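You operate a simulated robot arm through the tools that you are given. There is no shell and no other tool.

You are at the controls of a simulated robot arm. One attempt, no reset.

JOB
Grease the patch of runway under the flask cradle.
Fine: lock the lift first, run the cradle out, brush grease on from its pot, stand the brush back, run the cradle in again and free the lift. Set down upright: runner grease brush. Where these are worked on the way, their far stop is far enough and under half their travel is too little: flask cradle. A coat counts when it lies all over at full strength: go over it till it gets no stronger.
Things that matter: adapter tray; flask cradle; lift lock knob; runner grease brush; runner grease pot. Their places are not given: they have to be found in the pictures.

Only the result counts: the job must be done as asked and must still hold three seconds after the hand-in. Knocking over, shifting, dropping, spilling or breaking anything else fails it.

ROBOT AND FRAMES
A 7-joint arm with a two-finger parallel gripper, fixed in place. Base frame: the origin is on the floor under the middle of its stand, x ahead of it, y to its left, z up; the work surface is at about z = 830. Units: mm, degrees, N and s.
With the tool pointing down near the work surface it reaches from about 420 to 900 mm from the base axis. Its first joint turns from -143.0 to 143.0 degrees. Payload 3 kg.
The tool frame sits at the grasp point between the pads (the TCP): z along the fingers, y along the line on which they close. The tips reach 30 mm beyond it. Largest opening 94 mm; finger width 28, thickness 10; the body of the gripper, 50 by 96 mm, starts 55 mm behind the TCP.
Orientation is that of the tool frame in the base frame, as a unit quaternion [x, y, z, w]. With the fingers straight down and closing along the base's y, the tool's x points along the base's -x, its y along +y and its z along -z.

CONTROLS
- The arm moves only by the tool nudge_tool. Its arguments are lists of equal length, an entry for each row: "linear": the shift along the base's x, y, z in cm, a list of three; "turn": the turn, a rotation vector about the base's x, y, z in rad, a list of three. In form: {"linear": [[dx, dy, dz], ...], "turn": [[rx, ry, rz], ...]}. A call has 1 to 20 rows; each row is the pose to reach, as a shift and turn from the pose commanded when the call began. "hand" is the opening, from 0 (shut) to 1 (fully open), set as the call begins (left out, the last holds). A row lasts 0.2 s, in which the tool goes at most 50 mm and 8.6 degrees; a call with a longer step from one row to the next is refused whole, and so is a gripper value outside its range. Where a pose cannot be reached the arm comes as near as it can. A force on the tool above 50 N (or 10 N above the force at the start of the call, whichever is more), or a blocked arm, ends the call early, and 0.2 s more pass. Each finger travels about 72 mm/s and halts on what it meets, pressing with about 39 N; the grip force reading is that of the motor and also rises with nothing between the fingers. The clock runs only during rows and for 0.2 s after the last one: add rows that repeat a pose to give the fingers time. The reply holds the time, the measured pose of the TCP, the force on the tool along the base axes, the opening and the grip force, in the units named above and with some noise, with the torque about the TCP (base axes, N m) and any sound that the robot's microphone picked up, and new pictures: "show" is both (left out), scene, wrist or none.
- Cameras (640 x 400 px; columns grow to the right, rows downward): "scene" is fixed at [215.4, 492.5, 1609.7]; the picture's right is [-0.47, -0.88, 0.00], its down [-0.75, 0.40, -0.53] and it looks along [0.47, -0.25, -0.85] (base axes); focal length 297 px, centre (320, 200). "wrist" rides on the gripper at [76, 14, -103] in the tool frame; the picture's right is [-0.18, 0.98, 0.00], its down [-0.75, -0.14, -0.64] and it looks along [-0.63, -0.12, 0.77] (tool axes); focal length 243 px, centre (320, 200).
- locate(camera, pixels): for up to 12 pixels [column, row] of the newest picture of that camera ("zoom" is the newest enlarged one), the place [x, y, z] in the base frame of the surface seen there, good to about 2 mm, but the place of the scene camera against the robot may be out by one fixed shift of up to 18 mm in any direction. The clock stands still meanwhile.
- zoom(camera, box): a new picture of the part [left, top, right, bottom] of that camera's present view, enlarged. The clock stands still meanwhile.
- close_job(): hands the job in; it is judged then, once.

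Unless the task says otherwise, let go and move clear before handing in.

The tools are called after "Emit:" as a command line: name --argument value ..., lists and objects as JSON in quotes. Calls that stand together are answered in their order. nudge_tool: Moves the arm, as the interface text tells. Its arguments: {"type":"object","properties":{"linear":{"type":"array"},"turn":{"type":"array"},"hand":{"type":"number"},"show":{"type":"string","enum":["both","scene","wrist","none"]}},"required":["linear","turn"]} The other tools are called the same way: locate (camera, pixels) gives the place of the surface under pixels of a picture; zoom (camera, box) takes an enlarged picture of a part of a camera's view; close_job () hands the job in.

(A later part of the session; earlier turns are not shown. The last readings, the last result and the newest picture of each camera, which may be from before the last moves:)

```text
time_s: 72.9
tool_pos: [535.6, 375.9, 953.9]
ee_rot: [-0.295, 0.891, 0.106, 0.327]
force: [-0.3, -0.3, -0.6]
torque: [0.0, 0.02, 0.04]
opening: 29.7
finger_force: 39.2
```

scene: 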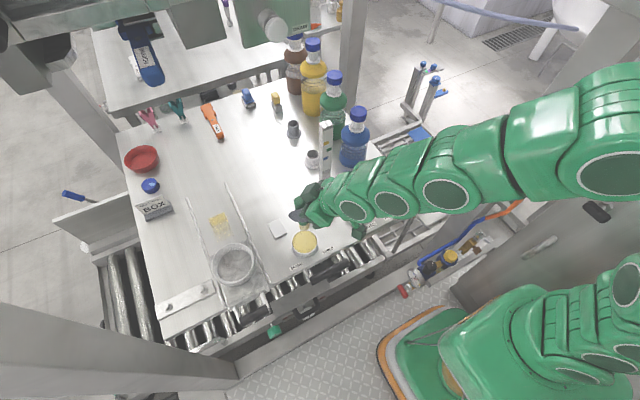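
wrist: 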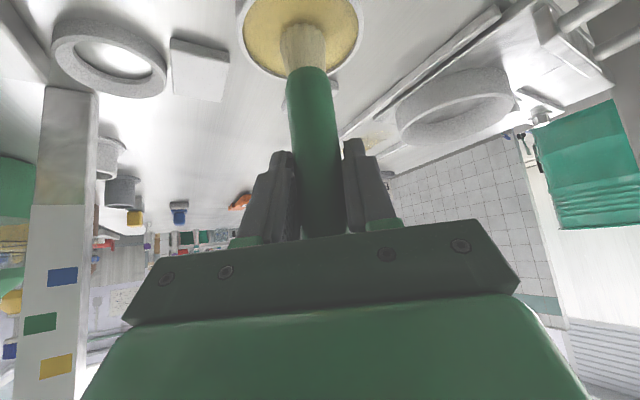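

Emit:
nudge_tool --linear '[[0, 0, -0.12], [0, 0, -0.22], [0, 0, -0.3], [0, 0, -0.3], [0, 0, -0.3], [0, 0, -0.3]]' --turn '[[0, 0, 0], [0, 0, 0], [0, 0, 0], [0, 0, 0], [0, 0, 0], [0, 0, 0]]' --show "wrist"

Emit:
zoom --camera "wrist" --box '[220, 0, 420, 120]'

```text
time_s: 74.3
tool_pos: [536.3, 375.2, 951.3]
ee_rot: [-0.295, 0.891, 0.106, 0.328]
force: [1.3, 0.9, 8.8]
torque: [0.14, -0.15, -0.01]
opening: 30.0
finger_force: 39.0
```

wrist: 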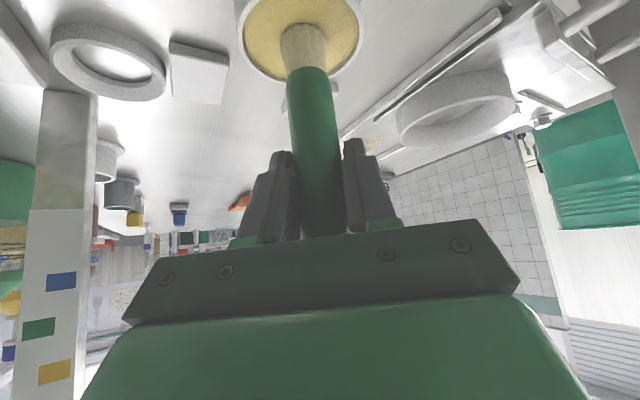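

```text
3.20 times, centred on (320, 60) of wrist
```

zoom: 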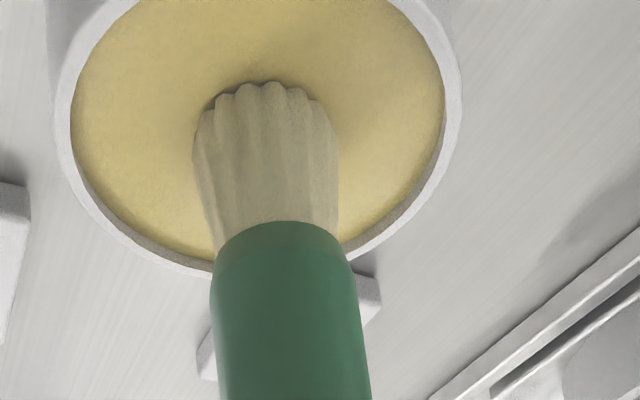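

Dipped with 9 N contact. Lifting and going back to the patch's near end (668,569).

Emit:
nudge_tool --linear '[[0, 0, 3], [0, 0, 6.5], [1.5, 3.5, 8], [3.5, 7.5, 8.5], [5.5, 11.5, 8.5], [8, 15, 8.5], [11, 18, 8.5], [13.2, 19.4, 7], [13.2, 19.4, 4], [13.2, 19.4, 1], [13.2, 19.4, -1.5], [13.2, 19.4, -2.5], [13.2, 19.4, -2.5]]' --turn '[[0, 0, 0], [0, 0, 0], [0, 0, 0], [0, 0, 0], [0, 0, 0], [0, 0, 0], [0, 0, 0], [0, 0, 0], [0, 0, 0], [0, 0, 0], [0, 0, 0], [0, 0, 0], [0, 0, 0]]' --show "wrist"

Emit:
zoom --camera "wrist" --box '[220, 0, 420, 120]'

```text
time_s: 77.1
tool_pos: [669.8, 570.4, 924.4]
ee_rot: [-0.296, 0.892, 0.106, 0.326]
force: [-0.1, -0.2, -0.4]
torque: [0.0, 0.0, 0.0]
opening: 29.4
finger_force: 39.1
```

wrist: 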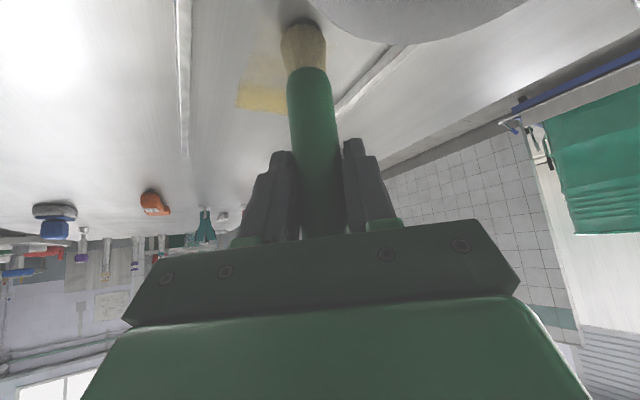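

```text
3.20 times, centred on (320, 60) of wrist
```

zoom: 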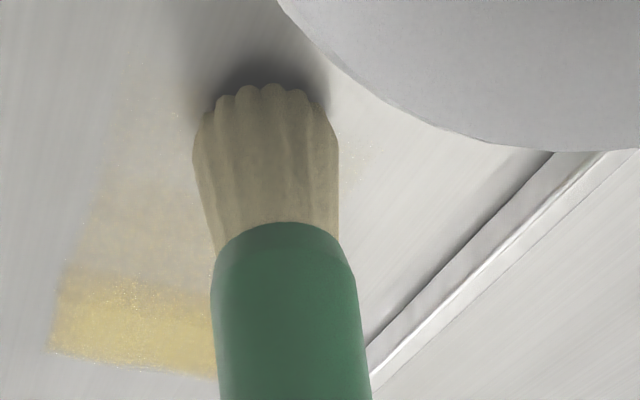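

Above the near end, no contact. Stepping down to contact.

Emit:
nudge_tool --linear '[[0, 0, -0.1], [0, 0, -0.2], [0, 0, -0.25], [0, 0, -0.25]]' --turn '[[0, 0, 0], [0, 0, 0], [0, 0, 0], [0, 0, 0]]' --show "none"

```text
time_s: 78.1
tool_pos: [669.0, 569.2, 921.9]
ee_rot: [-0.295, 0.892, 0.105, 0.327]
force: [0.5, 0.1, 3.9]
torque: [0.05, -0.01, 0.01]
opening: 29.6
finger_force: 39.2
```

Light contact at 3.9 N; pressing 0.5 mm more and stroking +x to 769.

Emit:
nudge_tool --linear '[[0, 0, -0.05], [1, 0, -0.05], [2, 0, -0.05], [3, 0, -0.05], [4, 0, -0.05], [5, 0, -0.05], [6, 0, -0.05]]' --turn '[[0, 0, 0], [0, 0, 0], [0, 0, 0], [0, 0, 0], [0, 0, 0], [0, 0, 0], [0, 0, 0]]' --show "wrist"

Emit:
zoom --camera "wrist" --box '[220, 0, 420, 120]'

```text
time_s: 79.7
tool_pos: [727.1, 569.4, 921.9]
ee_rot: [-0.295, 0.892, 0.106, 0.327]
force: [-6.0, 0.9, 21.0]
torque: [0.04, 0.31, 0.0]
opening: 29.7
finger_force: 39.1
```

wrist: 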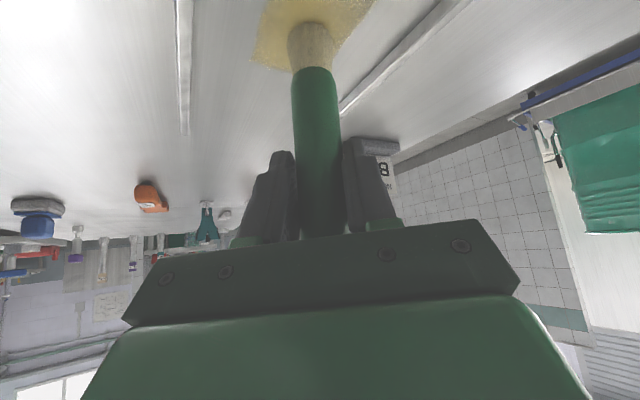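

```text
3.20 times, centred on (320, 60) of wrist
```

zoom: 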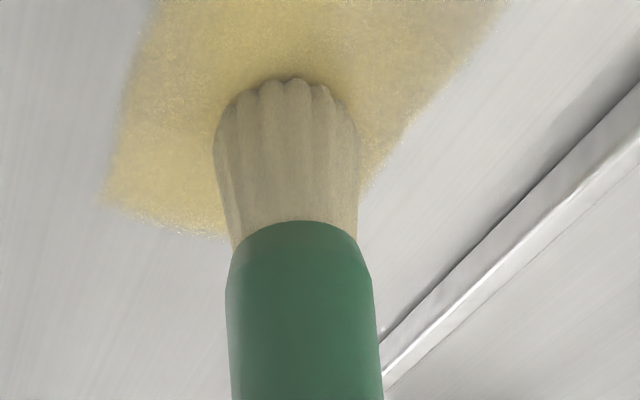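

The coat strengthens. Continuing to x≈765 and then back toward 665 in the same contact.

Emit:
nudge_tool --linear '[[1, 0, 0], [2, 0, 0], [3, 0, 0], [3.8, 0, 0], [2.8, 0, 0], [1.8, 0, 0], [0.8, 0, 0], [-0.2, 0, 0], [-1.2, 0, 0], [-2.2, 0, 0.02], [-3.2, 0, 0.02], [-4.2, 0, 0.02], [-5.2, 0, 0.02], [-6.2, 0, 0.02]]' --turn '[[0, 0, 0], [0, 0, 0], [0, 0, 0], [0, 0, 0], [0, 0, 0], [0, 0, 0], [0, 0, 0], [0, 0, 0], [0, 0, 0], [0, 0, 0], [0, 0, 0], [0, 0, 0], [0, 0, 0], [0, 0, 0]]' --show "wrist"

Emit:
zoom --camera "wrist" --box '[220, 0, 420, 120]'

```text
time_s: 82.7
tool_pos: [665.9, 570.1, 921.9]
ee_rot: [-0.296, 0.891, 0.105, 0.327]
force: [-0.3, 0.8, -0.5]
torque: [0.02, -0.02, -0.01]
opening: 29.7
finger_force: 38.9
```

wrist: 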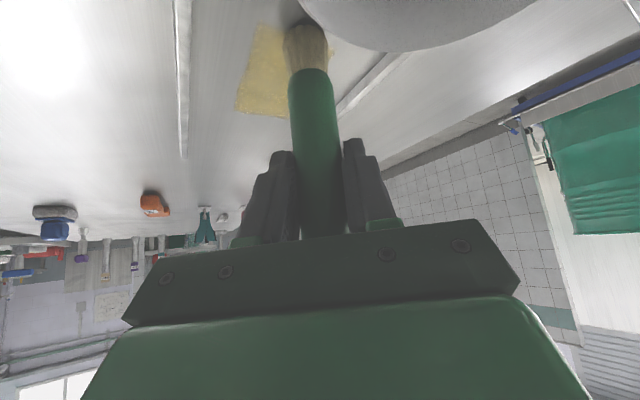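

```text
3.20 times, centred on (320, 60) of wrist
```

zoom: 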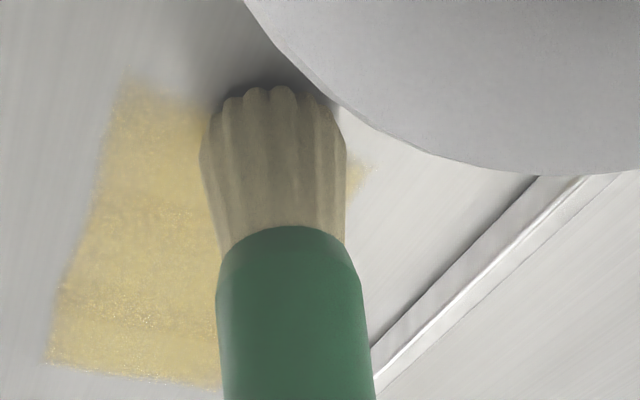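

The coat now looks fairly even. Locating its near and far edges in the wrist view.

Emit:
locate --camera "wrist" --pixels '[[260.6, 22.5], [234, 110], [273, 26], [333, 50], [252, 60], [286, 118], [280, 30]]'

```text
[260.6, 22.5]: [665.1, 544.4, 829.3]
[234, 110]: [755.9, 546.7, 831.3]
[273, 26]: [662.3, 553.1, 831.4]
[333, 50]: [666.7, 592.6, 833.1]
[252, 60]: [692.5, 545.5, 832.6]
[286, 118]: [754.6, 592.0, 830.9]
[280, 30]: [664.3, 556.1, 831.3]
```

The patch is x≈665–755, y≈545–593. Now I'll make serpentine passes at y≈557, 569, 581 with steady pressure.

Emit:
nudge_tool --linear '[[0.3, 0, -0.06], [0.3, -0.6, -0.09], [0.3, -1.2, -0.09], [1.5, -1.2, -0.08], [2.7, -1.2, -0.07], [3.9, -1.2, -0.06], [5.1, -1.2, -0.05], [6.3, -1.2, -0.04], [7.5, -1.2, -0.03], [8.7, -1.2, -0.02], [8.7, 0, -0.02], [7.5, 0, -0.03], [6.3, 0, -0.04], [5.1, 0, -0.05], [3.9, 0, -0.06], [2.7, 0, -0.07], [1.5, 0, -0.08], [0.3, 0, -0.09], [0.3, 0, -0.09]]' --turn '[[0, 0, 0], [0, 0, 0], [0, 0, 0], [0, 0, 0], [0, 0, 0], [0, 0, 0], [0, 0, 0], [0, 0, 0], [0, 0, 0], [0, 0, 0], [0, 0, 0], [0, 0, 0], [0, 0, 0], [0, 0, 0], [0, 0, 0], [0, 0, 0], [0, 0, 0], [0, 0, 0], [0, 0, 0]]' --show "wrist"

Emit:
zoom --camera "wrist" --box '[220, 0, 420, 120]'

```text
time_s: 86.7
tool_pos: [669.1, 570.5, 920.4]
ee_rot: [-0.296, 0.892, 0.106, 0.326]
force: [-0.5, 0.6, 5.9]
torque: [0.09, 0.03, 0.02]
opening: 29.8
finger_force: 39.0
```

wrist: 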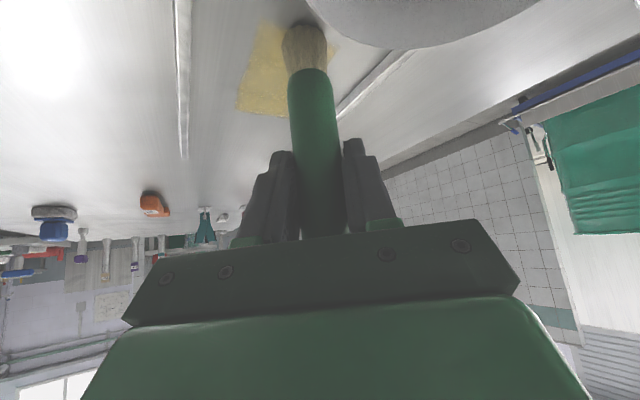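

```text
3.20 times, centred on (320, 60) of wrist
```

zoom: 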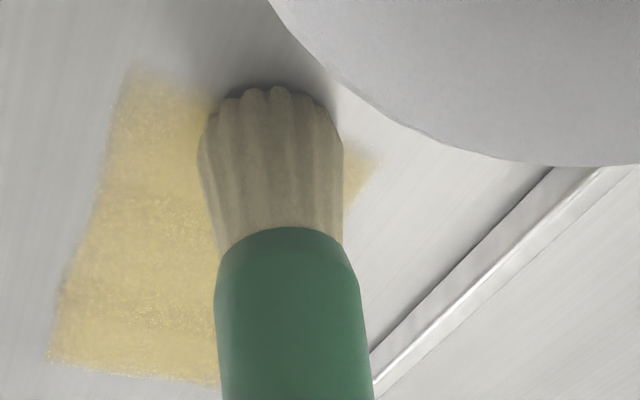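

Still 6 N contact and the coat is evening out. Now the y≈581 side.

Emit:
nudge_tool --linear '[[0, 0.6, -0.01], [0, 1.2, -0.02], [1.2, 1.2, -0.01], [2.4, 1.2, 0.0], [3.6, 1.2, 0.01], [4.8, 1.2, 0.02], [6.0, 1.2, 0.03], [7.2, 1.2, 0.04], [8.4, 1.2, 0.05], [8.4, 0, 0.05], [8.4, -1.2, 0.05], [7.2, -1.2, 0.04], [6, -1.2, 0.03], [4.8, -1.2, 0.02], [3.6, -1.2, 0.01], [2.4, -1.2, 0.0], [1.2, -1.2, -0.01], [0, -1.2, -0.02], [0, 0, -0.02]]' --turn '[[0, 0, 0], [0, 0, 0], [0, 0, 0], [0, 0, 0], [0, 0, 0], [0, 0, 0], [0, 0, 0], [0, 0, 0], [0, 0, 0], [0, 0, 0], [0, 0, 0], [0, 0, 0], [0, 0, 0], [0, 0, 0], [0, 0, 0], [0, 0, 0], [0, 0, 0], [0, 0, 0], [0, 0, 0]]' --show "wrist"

Emit:
zoom --camera "wrist" --box '[220, 0, 420, 120]'

```text
time_s: 90.7
tool_pos: [669.3, 570.0, 920.6]
ee_rot: [-0.296, 0.891, 0.105, 0.327]
force: [-0.4, -4.6, 12.3]
torque: [-0.24, 0.05, -0.02]
opening: 29.9
finger_force: 39.1
```

wrist: 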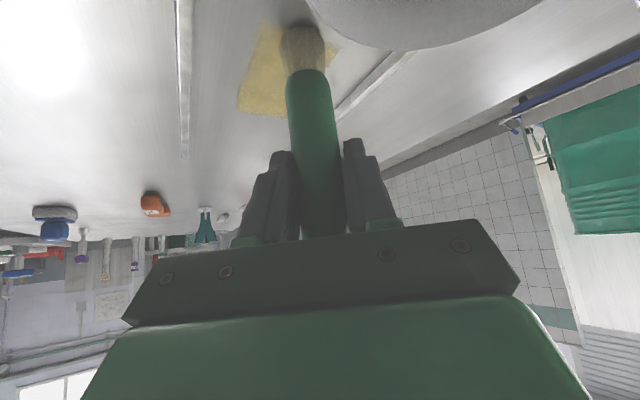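

```text
3.20 times, centred on (320, 60) of wrist
```

zoom: 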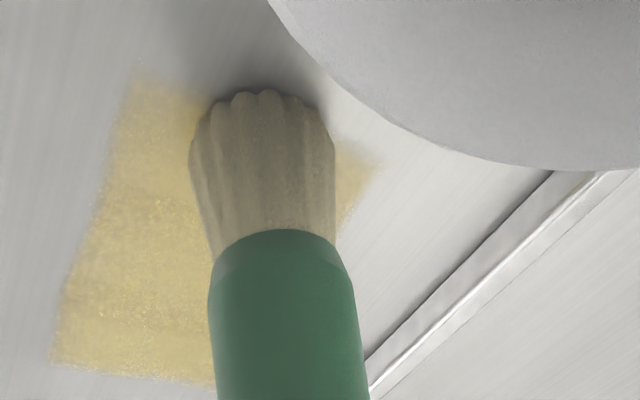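

Lifting back to the pot to refill and judging the coat from the scene camera.

Emit:
nudge_tool --linear '[[0.5, 0, 3], [0.5, 0, 6], [0, 0, 9], [-2, -3.5, 11], [-4, -7.5, 12], [-6.2, -11.5, 12], [-8.5, -15.5, 12], [-11, -18.0, 12], [-13.3, -19.5, 12], [-13.3, -19.5, 12]]' --turn '[[0, 0, 0], [0, 0, 0], [0, 0, 0], [0, 0, 0], [0, 0, 0], [0, 0, 0], [0, 0, 0], [0, 0, 0], [0, 0, 0], [0, 0, 0]]'

Emit:
zoom --camera "scene" --box '[200, 200, 250, 250]'

Emit:
zoom --camera "wrist" --box '[220, 0, 420, 120]'

```text
time_s: 92.9
tool_pos: [537.3, 373.7, 1040.1]
ee_rot: [-0.296, 0.892, 0.105, 0.326]
force: [0.4, -0.3, -0.1]
torque: [0.04, 0.0, 0.01]
opening: 29.7
finger_force: 38.9
```

scene: 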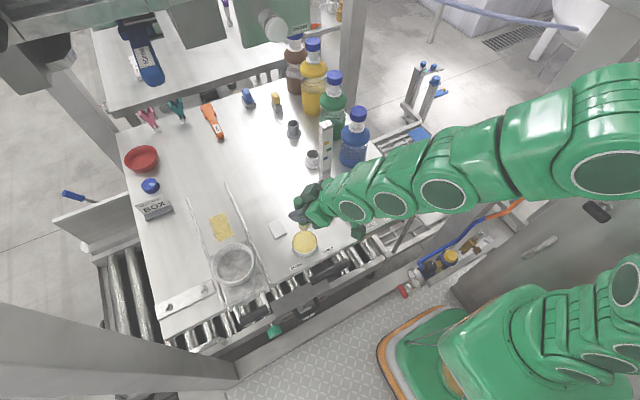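
wrist: 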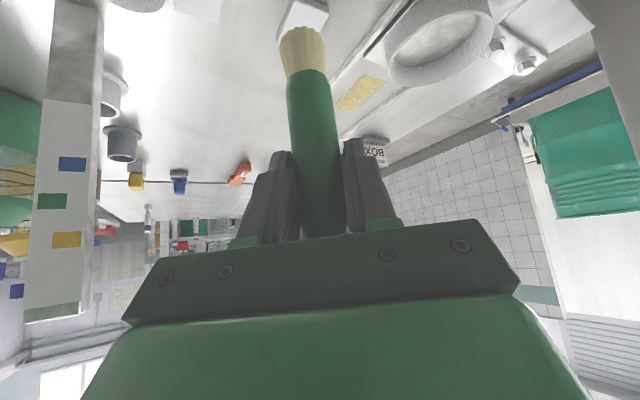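

```text
8.00 times, centred on (225, 225) of scene
```

zoom: 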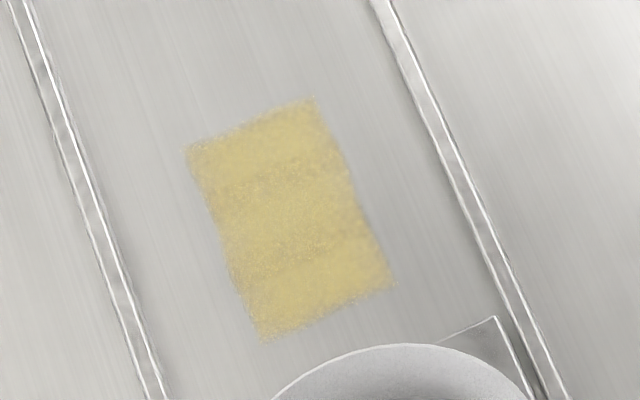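

```text
3.20 times, centred on (320, 60) of wrist
```

zoom: 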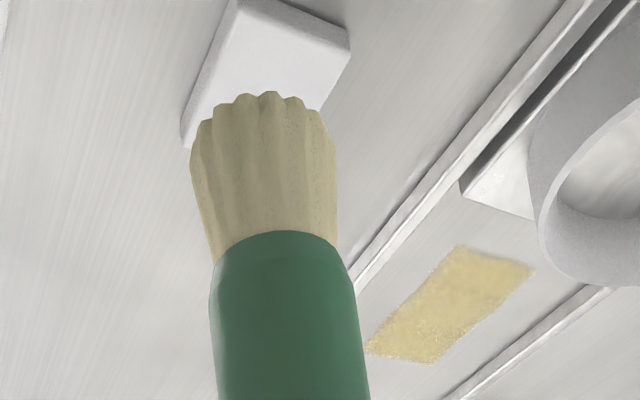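

The coat is now a clean, nearly even rectangle (zoom 185–395, 100–340). I'll re-dip and go over it again until there's no further change.

Emit:
nudge_tool --linear '[[0, 0, -3], [0, 0, -6], [0, 0, -8], [0, 0, -8.8], [0, 0, -9.0], [0, 0, -9.15], [0, 0, -9.15]]' --turn '[[0, 0, 0], [0, 0, 0], [0, 0, 0], [0, 0, 0], [0, 0, 0], [0, 0, 0], [0, 0, 0]]' --show "none"

```text
time_s: 94.5
tool_pos: [535.1, 375.3, 948.4]
ee_rot: [-0.296, 0.892, 0.106, 0.326]
force: [-1.4, -0.3, -0.2]
torque: [0.02, 0.0, -0.01]
opening: 30.0
finger_force: 39.0
```

Emit:
nudge_tool --linear '[[0, 0, -0.1], [0, 0, -0.2], [0, 0, -0.25], [0, 0, -0.25], [0, 0, -0.25]]' --turn '[[0, 0, 0], [0, 0, 0], [0, 0, 0], [0, 0, 0], [0, 0, 0]]' --show "none"

```text
time_s: 95.7
tool_pos: [536.2, 374.0, 947.3]
ee_rot: [-0.295, 0.891, 0.105, 0.328]
force: [2.6, 0.3, 32.1]
torque: [0.26, -0.4, 0.02]
opening: 29.8
finger_force: 38.3
```

Loaded (32 N contact). Back to the patch's near end.

Emit:
nudge_tool --linear '[[0, 0, 3], [0, 0, 6.5], [1.5, 3.5, 8], [3.5, 7.5, 8.5], [5.5, 11.5, 8.5], [8, 15, 8.5], [11, 18, 8.5], [13.3, 19.5, 7], [13.3, 19.5, 4], [13.3, 19.5, 1], [13.3, 19.5, -1.2], [13.3, 19.5, -2.2], [13.3, 19.5, -2.2]]' --turn '[[0, 0, 0], [0, 0, 0], [0, 0, 0], [0, 0, 0], [0, 0, 0], [0, 0, 0], [0, 0, 0], [0, 0, 0], [0, 0, 0], [0, 0, 0], [0, 0, 0], [0, 0, 0], [0, 0, 0]]' --show "none"

Emit:
nudge_tool --linear '[[0, 0, -0.1], [0, 0, -0.2], [0, 0, -0.25], [0, 0, -0.25]]' --turn '[[0, 0, 0], [0, 0, 0], [0, 0, 0], [0, 0, 0]]' --show "none"

```text
time_s: 98.5
tool_pos: [671.0, 569.6, 924.4]
ee_rot: [-0.296, 0.892, 0.105, 0.326]
force: [0.1, -1.0, -0.4]
torque: [-0.04, 0.01, -0.01]
opening: 29.9
finger_force: 38.5
```

```text
time_s: 99.5
tool_pos: [669.4, 570.3, 921.8]
ee_rot: [-0.295, 0.891, 0.106, 0.327]
force: [-0.5, -0.1, -1.0]
torque: [0.03, 0.0, 0.01]
opening: 29.7
finger_force: 39.3
```

Emit:
nudge_tool --linear '[[0, 0, -0.1], [0, 0, -0.2], [0, 0, -0.2]]' --turn '[[0, 0, 0], [0, 0, 0], [0, 0, 0]]' --show "none"

```text
time_s: 100.3
tool_pos: [667.9, 569.7, 919.8]
ee_rot: [-0.296, 0.892, 0.105, 0.326]
force: [0.3, -0.6, -0.5]
torque: [-0.03, -0.01, 0.04]
opening: 29.8
finger_force: 38.8
```

Emit:
nudge_tool --linear '[[0, 0, -0.08], [0, 0, -0.15], [0, 0, -0.15]]' --turn '[[0, 0, 0], [0, 0, 0], [0, 0, 0]]' --show "none"

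```text
time_s: 101.1
tool_pos: [668.8, 568.9, 919.5]
ee_rot: [-0.296, 0.891, 0.106, 0.327]
force: [-1.3, -0.9, 9.7]
torque: [0.0, -0.1, 0.02]
opening: 29.6
finger_force: 39.1
```

Contact at 9.7 N. Serpentine passes again: y≈557 out, y≈569 back.

Emit:
nudge_tool --linear '[[0, -0.6, -0.02], [0, -1.2, -0.02], [1.2, -1.2, -0.01], [2.4, -1.2, 0.0], [3.6, -1.2, 0.01], [4.8, -1.2, 0.02], [6.0, -1.2, 0.03], [7.2, -1.2, 0.04], [8.4, -1.2, 0.05], [8.4, 0, 0.05], [7.2, 0, 0.04], [6.0, 0, 0.03], [4.8, 0, 0.02], [3.6, 0, 0.01], [2.4, 0, 0.0], [1.2, 0, -0.01], [0, 0, -0.02], [-0.3, 0, -0.02]]' --turn '[[0, 0, 0], [0, 0, 0], [0, 0, 0], [0, 0, 0], [0, 0, 0], [0, 0, 0], [0, 0, 0], [0, 0, 0], [0, 0, 0], [0, 0, 0], [0, 0, 0], [0, 0, 0], [0, 0, 0], [0, 0, 0], [0, 0, 0], [0, 0, 0], [0, 0, 0], [0, 0, 0]]' --show "none"

Emit:
nudge_tool --linear '[[0, 0.6, -0.03], [0, 1.2, -0.03], [1.2, 1.2, -0.02], [2.4, 1.2, -0.01], [3.6, 1.2, 0.0], [4.8, 1.2, 0.01], [6.0, 1.2, 0.02], [7.2, 1.2, 0.03], [8.4, 1.2, 0.04], [8.7, 0.6, 0.04], [8.7, 0, 0.04], [7.5, 0, 0.03], [6.3, 0, 0.02], [5.1, 0, 0.01], [3.9, 0, 0.0], [2.7, 0, -0.01], [1.5, 0, -0.02], [0.3, 0, -0.03], [0, 0, -0.03]]' --turn '[[0, 0, 0], [0, 0, 0], [0, 0, 0], [0, 0, 0], [0, 0, 0], [0, 0, 0], [0, 0, 0], [0, 0, 0], [0, 0, 0], [0, 0, 0], [0, 0, 0], [0, 0, 0], [0, 0, 0], [0, 0, 0], [0, 0, 0], [0, 0, 0], [0, 0, 0], [0, 0, 0], [0, 0, 0]]' --show "none"

```text
time_s: 104.9
tool_pos: [664.8, 568.8, 919.7]
ee_rot: [-0.296, 0.891, 0.105, 0.327]
force: [1.6, 1.3, 4.9]
torque: [0.09, -0.23, -0.01]
opening: 29.9
finger_force: 38.8
```

```text
time_s: 108.9
tool_pos: [665.2, 569.5, 918.5]
ee_rot: [-0.296, 0.891, 0.105, 0.327]
force: [2.5, 0.6, 7.3]
torque: [0.01, -0.22, -0.04]
opening: 29.7
finger_force: 38.9
```

Contact was kept throughout. Lifting away to compare the coat's strength with before.

Emit:
nudge_tool --linear '[[0.5, 0, 3], [0.5, 0, 6], [0, 0, 9], [-2, -3.5, 11], [-4, -7.5, 12], [-6.2, -11.5, 12], [-8.5, -15.5, 12], [-11, -18.0, 12], [-13, -19.5, 12], [-13, -19.5, 12]]' --turn '[[0, 0, 0], [0, 0, 0], [0, 0, 0], [0, 0, 0], [0, 0, 0], [0, 0, 0], [0, 0, 0], [0, 0, 0], [0, 0, 0], [0, 0, 0]]'

Emit:
zoom --camera "scene" --box '[200, 200, 250, 250]'

Emit:
zoom --camera "wrist" --box '[220, 0, 420, 120]'

```text
time_s: 111.1
tool_pos: [532.0, 374.2, 1038.4]
ee_rot: [-0.296, 0.892, 0.105, 0.325]
force: [-0.2, -0.4, -0.1]
torque: [0.03, 0.0, 0.04]
opening: 29.4
finger_force: 39.3
```

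scene: 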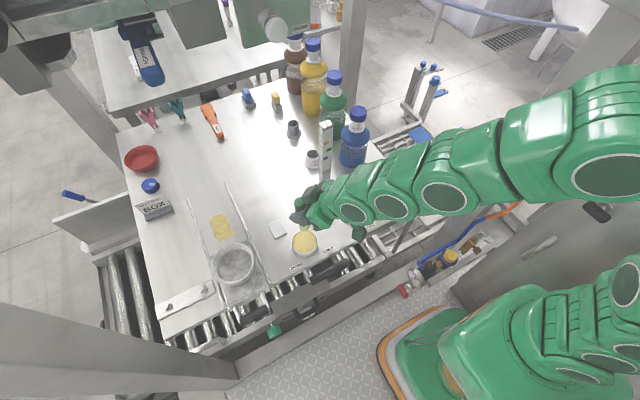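
wrist: 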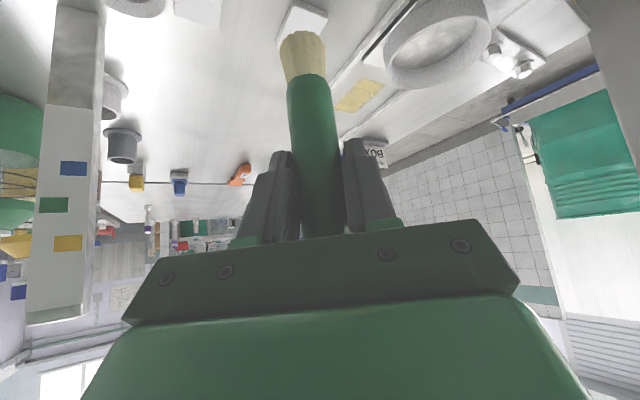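

```text
8.00 times, centred on (225, 225) of scene
```

zoom: 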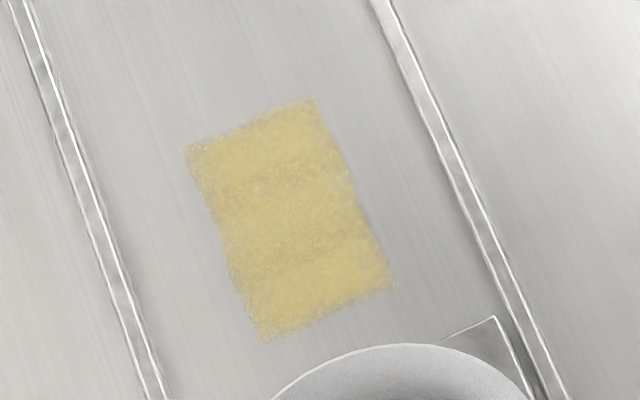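

```text
3.20 times, centred on (320, 60) of wrist
```

zoom: 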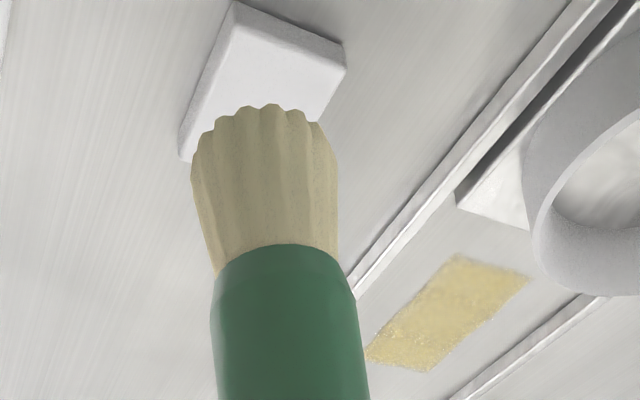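

It looks identical to the previous round, so full strength seems reached. A tight zoom to check for faint spots.

Emit:
zoom --camera "scene" --box '[209, 208, 235, 246]'

Emit:
zoom --camera "wrist" --box '[325, 70, 395, 120]'

```text
10.53 times, centred on (222, 227) of scene
```

zoom: 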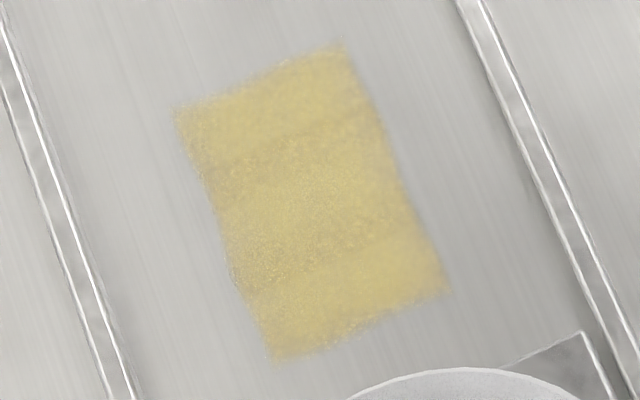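

```text
8.00 times, centred on (360, 95) of wrist
```

zoom: 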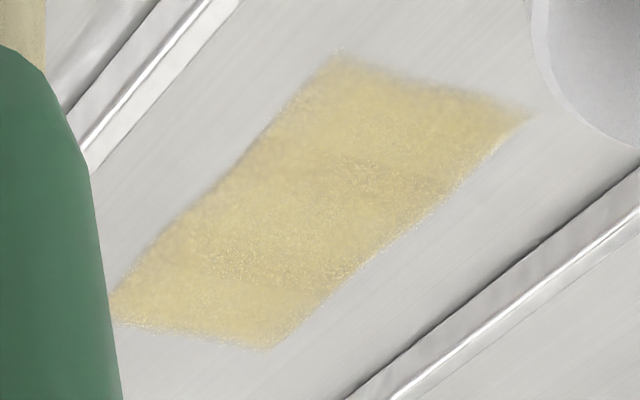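

Even all over, with only faint seams. For safety I'll do one more light dip and pass, keeping the force low so the brush doesn't creep in the grip.

Emit:
nudge_tool --linear '[[0.3, 0, -3], [0.3, 0, -6], [0.3, 0, -8], [0.3, 0, -8.8], [0.3, 0, -9.0], [0.3, 0, -9.15], [0.3, 0, -9.15]]' --turn '[[0, 0, 0], [0, 0, 0], [0, 0, 0], [0, 0, 0], [0, 0, 0], [0, 0, 0], [0, 0, 0]]' --show "none"

Emit:
nudge_tool --linear '[[0, 0, -0.08], [0, 0, -0.15], [0, 0, -0.15]]' --turn '[[0, 0, 0], [0, 0, 0], [0, 0, 0]]' --show "none"

```text
time_s: 112.7
tool_pos: [538.7, 374.6, 945.5]
ee_rot: [-0.295, 0.892, 0.105, 0.326]
force: [-0.1, -0.6, -0.7]
torque: [0.02, -0.02, -0.05]
opening: 29.6
finger_force: 39.1
```

```text
time_s: 113.5
tool_pos: [539.8, 374.0, 946.5]
ee_rot: [-0.295, 0.891, 0.106, 0.328]
force: [-0.4, -2.0, 19.7]
torque: [0.09, -0.05, 0.01]
opening: 29.6
finger_force: 39.0
```

Loaded again (20 N contact). Back to the patch.

Emit:
nudge_tool --linear '[[0, 0, 3], [0, 0, 6.5], [1.5, 3.5, 8], [3.5, 7.5, 8.5], [5.5, 11.5, 8.5], [8, 15, 8.5], [10.8, 18, 8.5], [13.0, 19.5, 7], [13.0, 19.5, 4], [13.0, 19.5, 1], [13.0, 19.5, -1.2], [13.0, 19.5, -2.2], [13.0, 19.5, -2.5], [13.0, 19.5, -2.5]]' --turn '[[0, 0, 0], [0, 0, 0], [0, 0, 0], [0, 0, 0], [0, 0, 0], [0, 0, 0], [0, 0, 0], [0, 0, 0], [0, 0, 0], [0, 0, 0], [0, 0, 0], [0, 0, 0], [0, 0, 0], [0, 0, 0]]' --show "none"

Emit:
nudge_tool --linear '[[0, 0, -0.08], [0, 0, -0.15], [0, 0, -0.15]]' --turn '[[0, 0, 0], [0, 0, 0], [0, 0, 0]]' --show "none"

```text
time_s: 116.5
tool_pos: [668.7, 569.3, 921.4]
ee_rot: [-0.296, 0.891, 0.106, 0.327]
force: [-0.3, -0.3, -0.2]
torque: [-0.01, 0.02, -0.02]
opening: 29.6
finger_force: 38.8
```

```text
time_s: 117.3
tool_pos: [669.1, 568.7, 919.0]
ee_rot: [-0.296, 0.892, 0.105, 0.326]
force: [-1.5, -0.4, 0.4]
torque: [-0.04, 0.0, 0.01]
opening: 29.5
finger_force: 38.7
```

Emit:
nudge_tool --linear '[[0, 0, -0.08], [0, 0, -0.12], [0, 0, -0.12]]' --turn '[[0, 0, 0], [0, 0, 0], [0, 0, 0]]' --show "none"

```text
time_s: 118.1
tool_pos: [668.5, 569.0, 918.4]
ee_rot: [-0.295, 0.891, 0.106, 0.327]
force: [0.4, 0.5, 2.6]
torque: [0.04, -0.04, 0.02]
opening: 29.7
finger_force: 39.0
```

Light contact; now y-direction strokes across the patch, marching in x.

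Emit:
nudge_tool --linear '[[0, -0.9, -0.03], [0, -1.8, -0.03], [0, 0, -0.03], [0, 1.8, -0.03], [1.3, 1.8, -0.02], [1.3, 0, -0.02], [1.3, -1.8, -0.02], [2.6, -1.8, -0.01], [2.6, 0, -0.01], [2.6, 1.8, -0.01], [3.9, 1.8, 0], [3.9, 0, 0], [3.9, -1.8, 0], [5.2, -1.8, 0.01], [5.2, 0, 0.01], [5.2, 1.8, 0.01]]' --turn '[[0, 0, 0], [0, 0, 0], [0, 0, 0], [0, 0, 0], [0, 0, 0], [0, 0, 0], [0, 0, 0], [0, 0, 0], [0, 0, 0], [0, 0, 0], [0, 0, 0], [0, 0, 0], [0, 0, 0], [0, 0, 0], [0, 0, 0], [0, 0, 0]]' --show "none"

Emit:
nudge_tool --linear '[[1.3, 0, 0.0], [1.3, -1.8, 0.0], [1.3, -3.6, 0.0], [2.6, -3.6, 0.01], [2.6, -1.8, 0.01], [2.6, 0, 0.01], [3.6, 0, 0.02], [3.6, -1.8, 0.02], [3.6, -3.6, 0.02], [2.0, -3.0, 0.01], [0.5, -2.5, 0.0], [-1.0, -2.2, -0.01], [-2.5, -1.9, -0.02], [-4.0, -1.8, -0.03], [-5.4, -1.8, -0.04]]' --turn '[[0, 0, 0], [0, 0, 0], [0, 0, 0], [0, 0, 0], [0, 0, 0], [0, 0, 0], [0, 0, 0], [0, 0, 0], [0, 0, 0], [0, 0, 0], [0, 0, 0], [0, 0, 0], [0, 0, 0], [0, 0, 0], [0, 0, 0]]' --show "none"

```text
time_s: 121.5
tool_pos: [720.9, 586.8, 916.8]
ee_rot: [-0.294, 0.892, 0.106, 0.326]
force: [0.5, -1.5, 2.3]
torque: [-0.03, -0.06, -0.05]
opening: 29.6
finger_force: 39.0
```

```text
time_s: 124.7
tool_pos: [667.3, 569.3, 918.1]
ee_rot: [-0.296, 0.892, 0.105, 0.326]
force: [-0.4, 0.4, -0.3]
torque: [0.0, 0.01, -0.02]
opening: 29.8
finger_force: 39.1
```

Done with the extra pass. Lifting out and moving toward the return corridor; comparing the coat again.

Emit:
nudge_tool --linear '[[0.5, 0, 3], [0.5, 0, 6], [0, 0, 9], [-1, -3.5, 12], [-2, -7.5, 14], [-3.5, -11.5, 16], [-5, -15.5, 18], [-6.5, -19.5, 20], [-6.5, -19.5, 20]]' --turn '[[0, 0, 0], [0, 0, 0], [0, 0, 0], [0, 0, 0], [0, 0, -0.05], [0, 0, -0.1], [0, 0, -0.15], [0, 0, -0.2], [0, 0, -0.2]]'

Emit:
zoom --camera "scene" --box '[200, 200, 250, 250]'

Emit:
zoom --camera "scene" --box '[209, 208, 235, 246]'

```text
time_s: 126.7
tool_pos: [599.8, 374.3, 1115.9]
ee_rot: [-0.204, 0.917, 0.072, 0.336]
force: [-0.1, -1.2, -0.6]
torque: [0.0, 0.01, 0.01]
opening: 30.1
finger_force: 38.7
```

scene: 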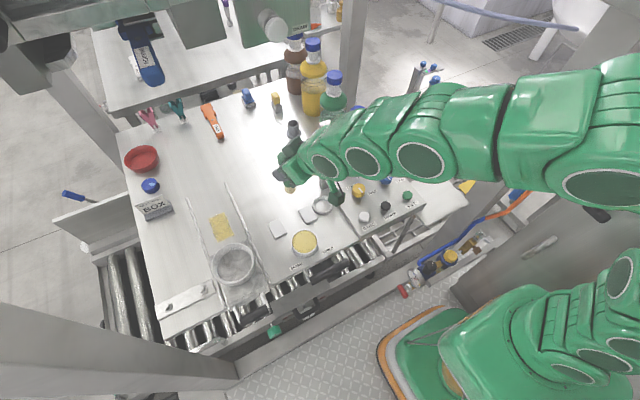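
wrist: 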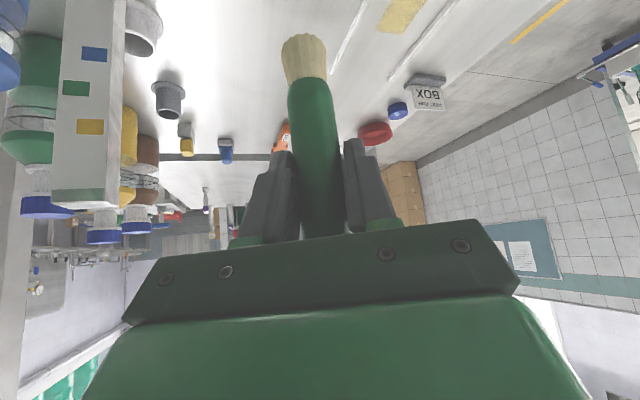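

```text
8.00 times, centred on (225, 225) of scene
```

zoom: 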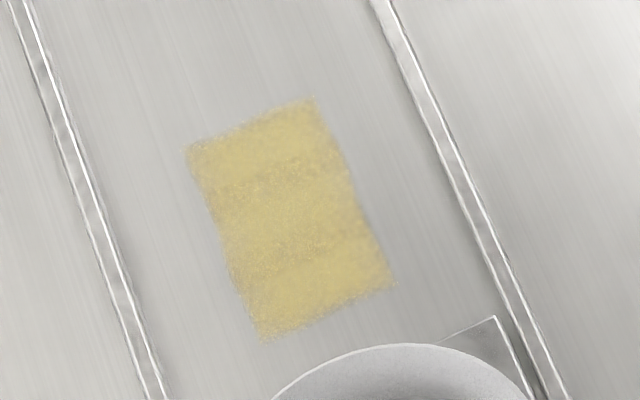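

```text
10.53 times, centred on (222, 227) of scene
```

zoom: 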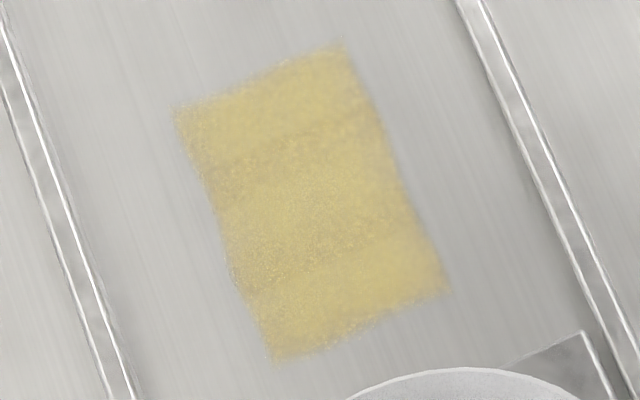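

The coat is unchanged from the last round, so it's at full strength. Now returning the brush: swing back to the corridor start (590,131,1156) with yaw 12.5°.

Emit:
nudge_tool --linear '[[-1.5, -4, 1.5], [-2, -8, 3], [-2, -12, 4], [-2, -16, 4], [-1.5, -20, 4], [-1, -24.3, 4], [-1, -24.3, 4]]' --turn '[[0, 0, -0.04], [0, 0, -0.08], [0, 0, -0.12], [0, 0, -0.16], [0, 0, -0.2], [0, 0, -0.228], [0, 0, -0.228]]' --show "wrist"

```text
time_s: 128.3
tool_pos: [591.1, 131.1, 1156.5]
ee_rot: [-0.1, 0.934, 0.033, 0.342]
force: [-0.4, -0.1, -0.6]
torque: [-0.02, 0.03, 0.01]
opening: 29.4
finger_force: 38.9
```

wrist: 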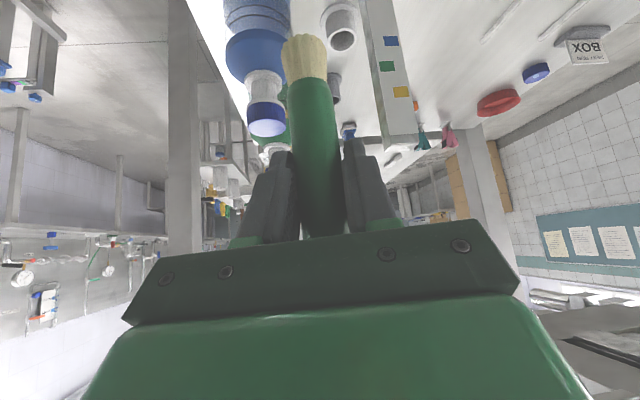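

Back at the corridor start. Moving out along the same line to above the holder.

Emit:
nudge_tool --linear '[[3, 0.67, 0], [7.2, 1.6, 0], [11.6, 2.6, 0], [16, 3.6, 0], [20.4, 4.55, 0], [24.8, 5.5, 0], [29, 6.45, 0], [32.5, 7.2, 0], [35.5, 7.9, -2], [35.5, 7.9, -5.5], [35.5, 7.9, -9], [35.5, 7.9, -11], [35.5, 7.9, -11]]' --turn '[[0, 0, 0], [0, 0, 0], [0, 0, 0], [0, 0, 0], [0, 0, 0], [0, 0, 0], [0, 0, 0], [0, 0, 0], [0, 0, 0], [0, 0, 0], [0, 0, 0], [0, 0, 0], [0, 0, 0]]'

Emit:
zoom --camera "wrist" --box '[250, 0, 390, 120]'

Emit:
zoom --camera "scene" --box '[270, 60, 330, 150]'

```text
time_s: 131.1
tool_pos: [946.2, 209.0, 1047.4]
ee_rot: [-0.099, 0.934, 0.033, 0.341]
force: [-0.6, 0.7, 0.2]
torque: [-0.01, -0.02, 0.0]
opening: 29.8
finger_force: 39.0
```

scene: 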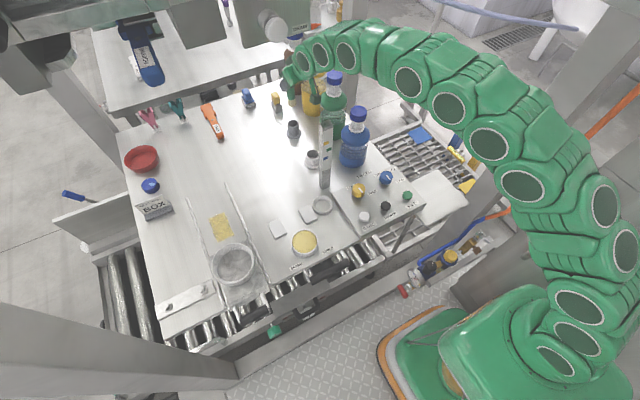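
wrist: 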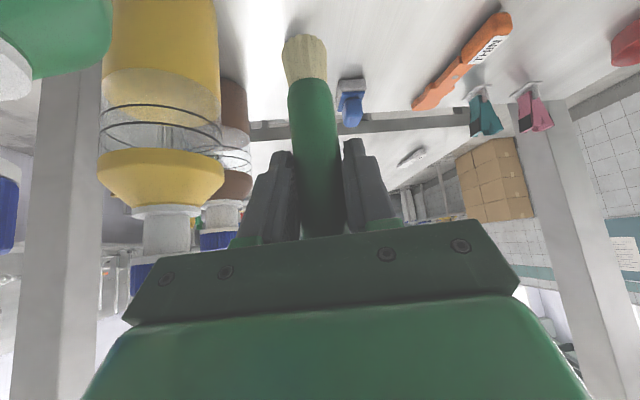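

```text
3.33 times, centred on (320, 60) of wrist
```

zoom: 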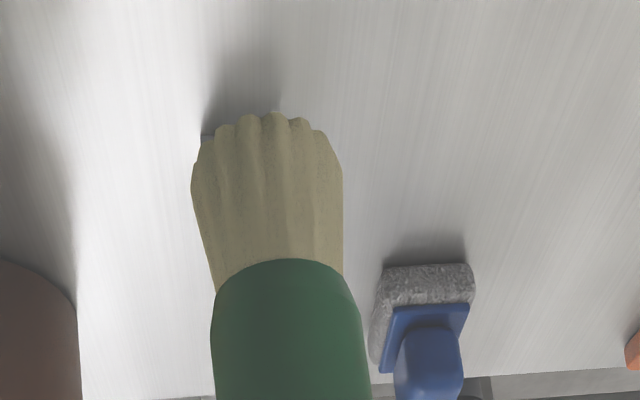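

```text
4.44 times, centred on (300, 105) of scene
```

zoom: 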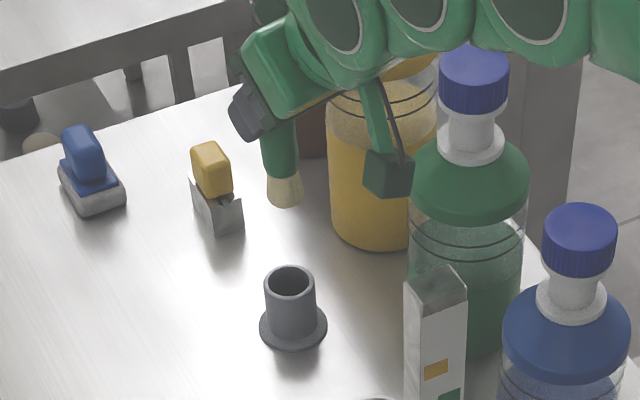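

The brush hangs vertically over the holder. Verifying the holder's centre via the scene view before lowering.

Emit:
zoom --camera "scene" --box '[280, 100, 308, 144]'

Emit:
zoom --camera "scene" --box '[280, 114, 306, 142]'

```text
9.09 times, centred on (294, 122) of scene
```

zoom: 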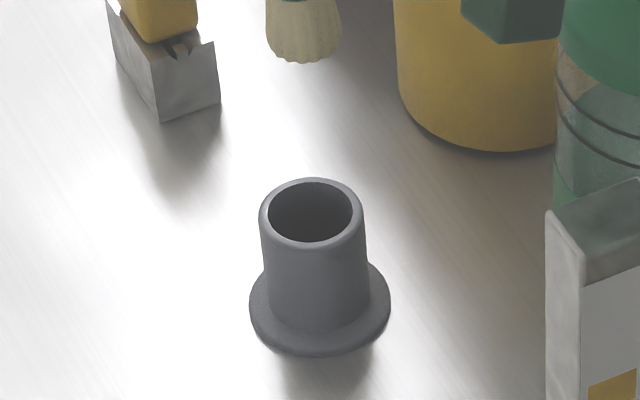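

```text
14.29 times, centred on (293, 128) of scene
```

zoom: 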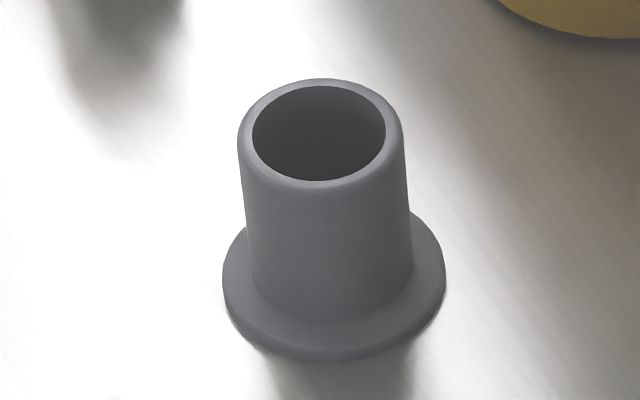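

Emit:
locate --camera "zoom" --pixels '[[244, 135], [397, 135], [319, 82], [319, 186], [319, 184], [245, 140], [395, 140], [230, 270], [440, 270]]'

Emit:
locate --camera "wrist" --pixels '[[305, 35], [300, 36], [310, 36], [284, 55], [326, 55], [305, 60], [307, 80]]'

Emit:
locate --camera "scene" --pixels '[[292, 106], [292, 104], [292, 102], [288.5, 103], [295.5, 103]]'

```text
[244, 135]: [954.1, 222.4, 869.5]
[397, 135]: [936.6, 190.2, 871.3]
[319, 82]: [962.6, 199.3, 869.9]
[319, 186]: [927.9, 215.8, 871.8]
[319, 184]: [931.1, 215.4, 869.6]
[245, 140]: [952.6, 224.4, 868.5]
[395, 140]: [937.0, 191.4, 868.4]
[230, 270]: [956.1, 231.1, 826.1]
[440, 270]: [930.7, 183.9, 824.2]
```

```text
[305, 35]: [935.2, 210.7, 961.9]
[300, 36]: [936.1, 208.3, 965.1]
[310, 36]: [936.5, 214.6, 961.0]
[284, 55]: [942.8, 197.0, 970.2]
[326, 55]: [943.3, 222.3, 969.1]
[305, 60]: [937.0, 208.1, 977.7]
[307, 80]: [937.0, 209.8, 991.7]
```

```text
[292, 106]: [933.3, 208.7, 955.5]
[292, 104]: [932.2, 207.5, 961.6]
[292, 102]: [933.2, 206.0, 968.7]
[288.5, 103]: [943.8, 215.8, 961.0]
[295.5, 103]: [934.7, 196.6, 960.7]
```

The brush axis and the holder centre agree within ~2 mm in both views. Lowering to just above the rim.

Emit:
nudge_tool --linear '[[0.05, 0.1, -2.5], [0.05, 0.1, -5], [0.05, 0.1, -7], [0.05, 0.1, -7]]' --turn '[[0, 0, 0], [0, 0, 0], [0, 0, 0], [0, 0, 0]]'

Emit:
zoom --camera "scene" --box '[276, 98, 310, 144]'

Emit:
zoom --camera "wrist" --box '[250, 0, 390, 120]'

```text
time_s: 132.1
tool_pos: [947.0, 211.6, 977.7]
ee_rot: [-0.099, 0.934, 0.033, 0.341]
force: [-0.5, -0.6, -0.3]
torque: [0.0, 0.03, 0.0]
opening: 29.5
finger_force: 38.9
```

scene: 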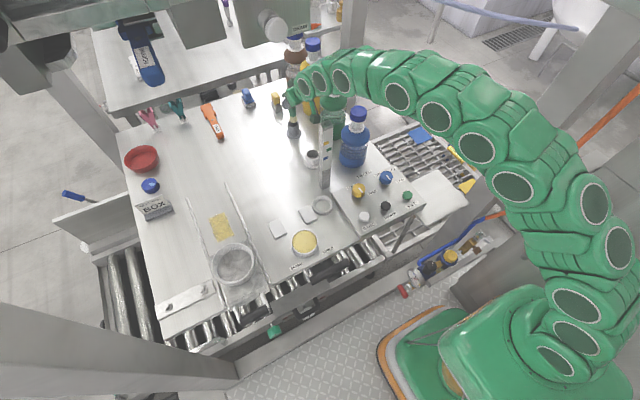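
wrist: 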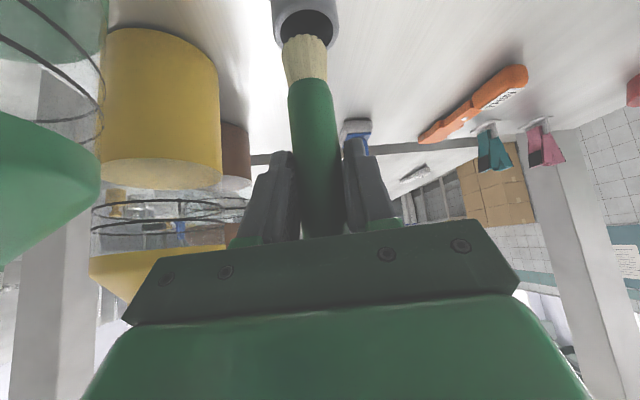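

```text
8.70 times, centred on (293, 121) of scene
```

zoom: 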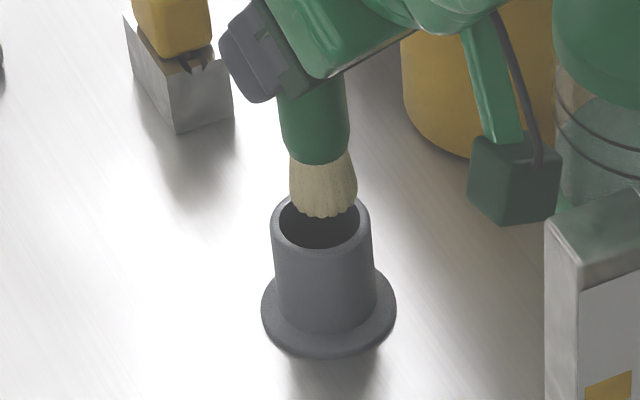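

```text
3.33 times, centred on (320, 60) of wrist
```

zoom: 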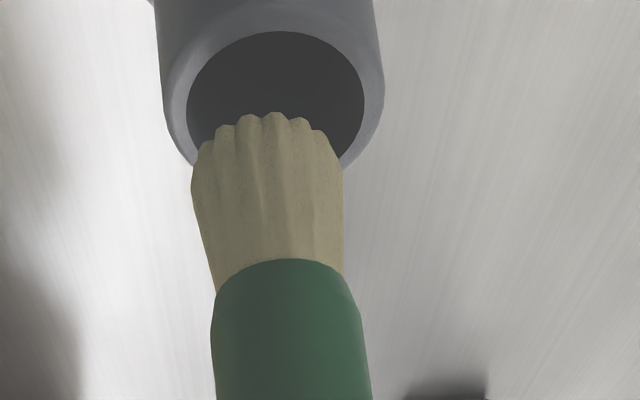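

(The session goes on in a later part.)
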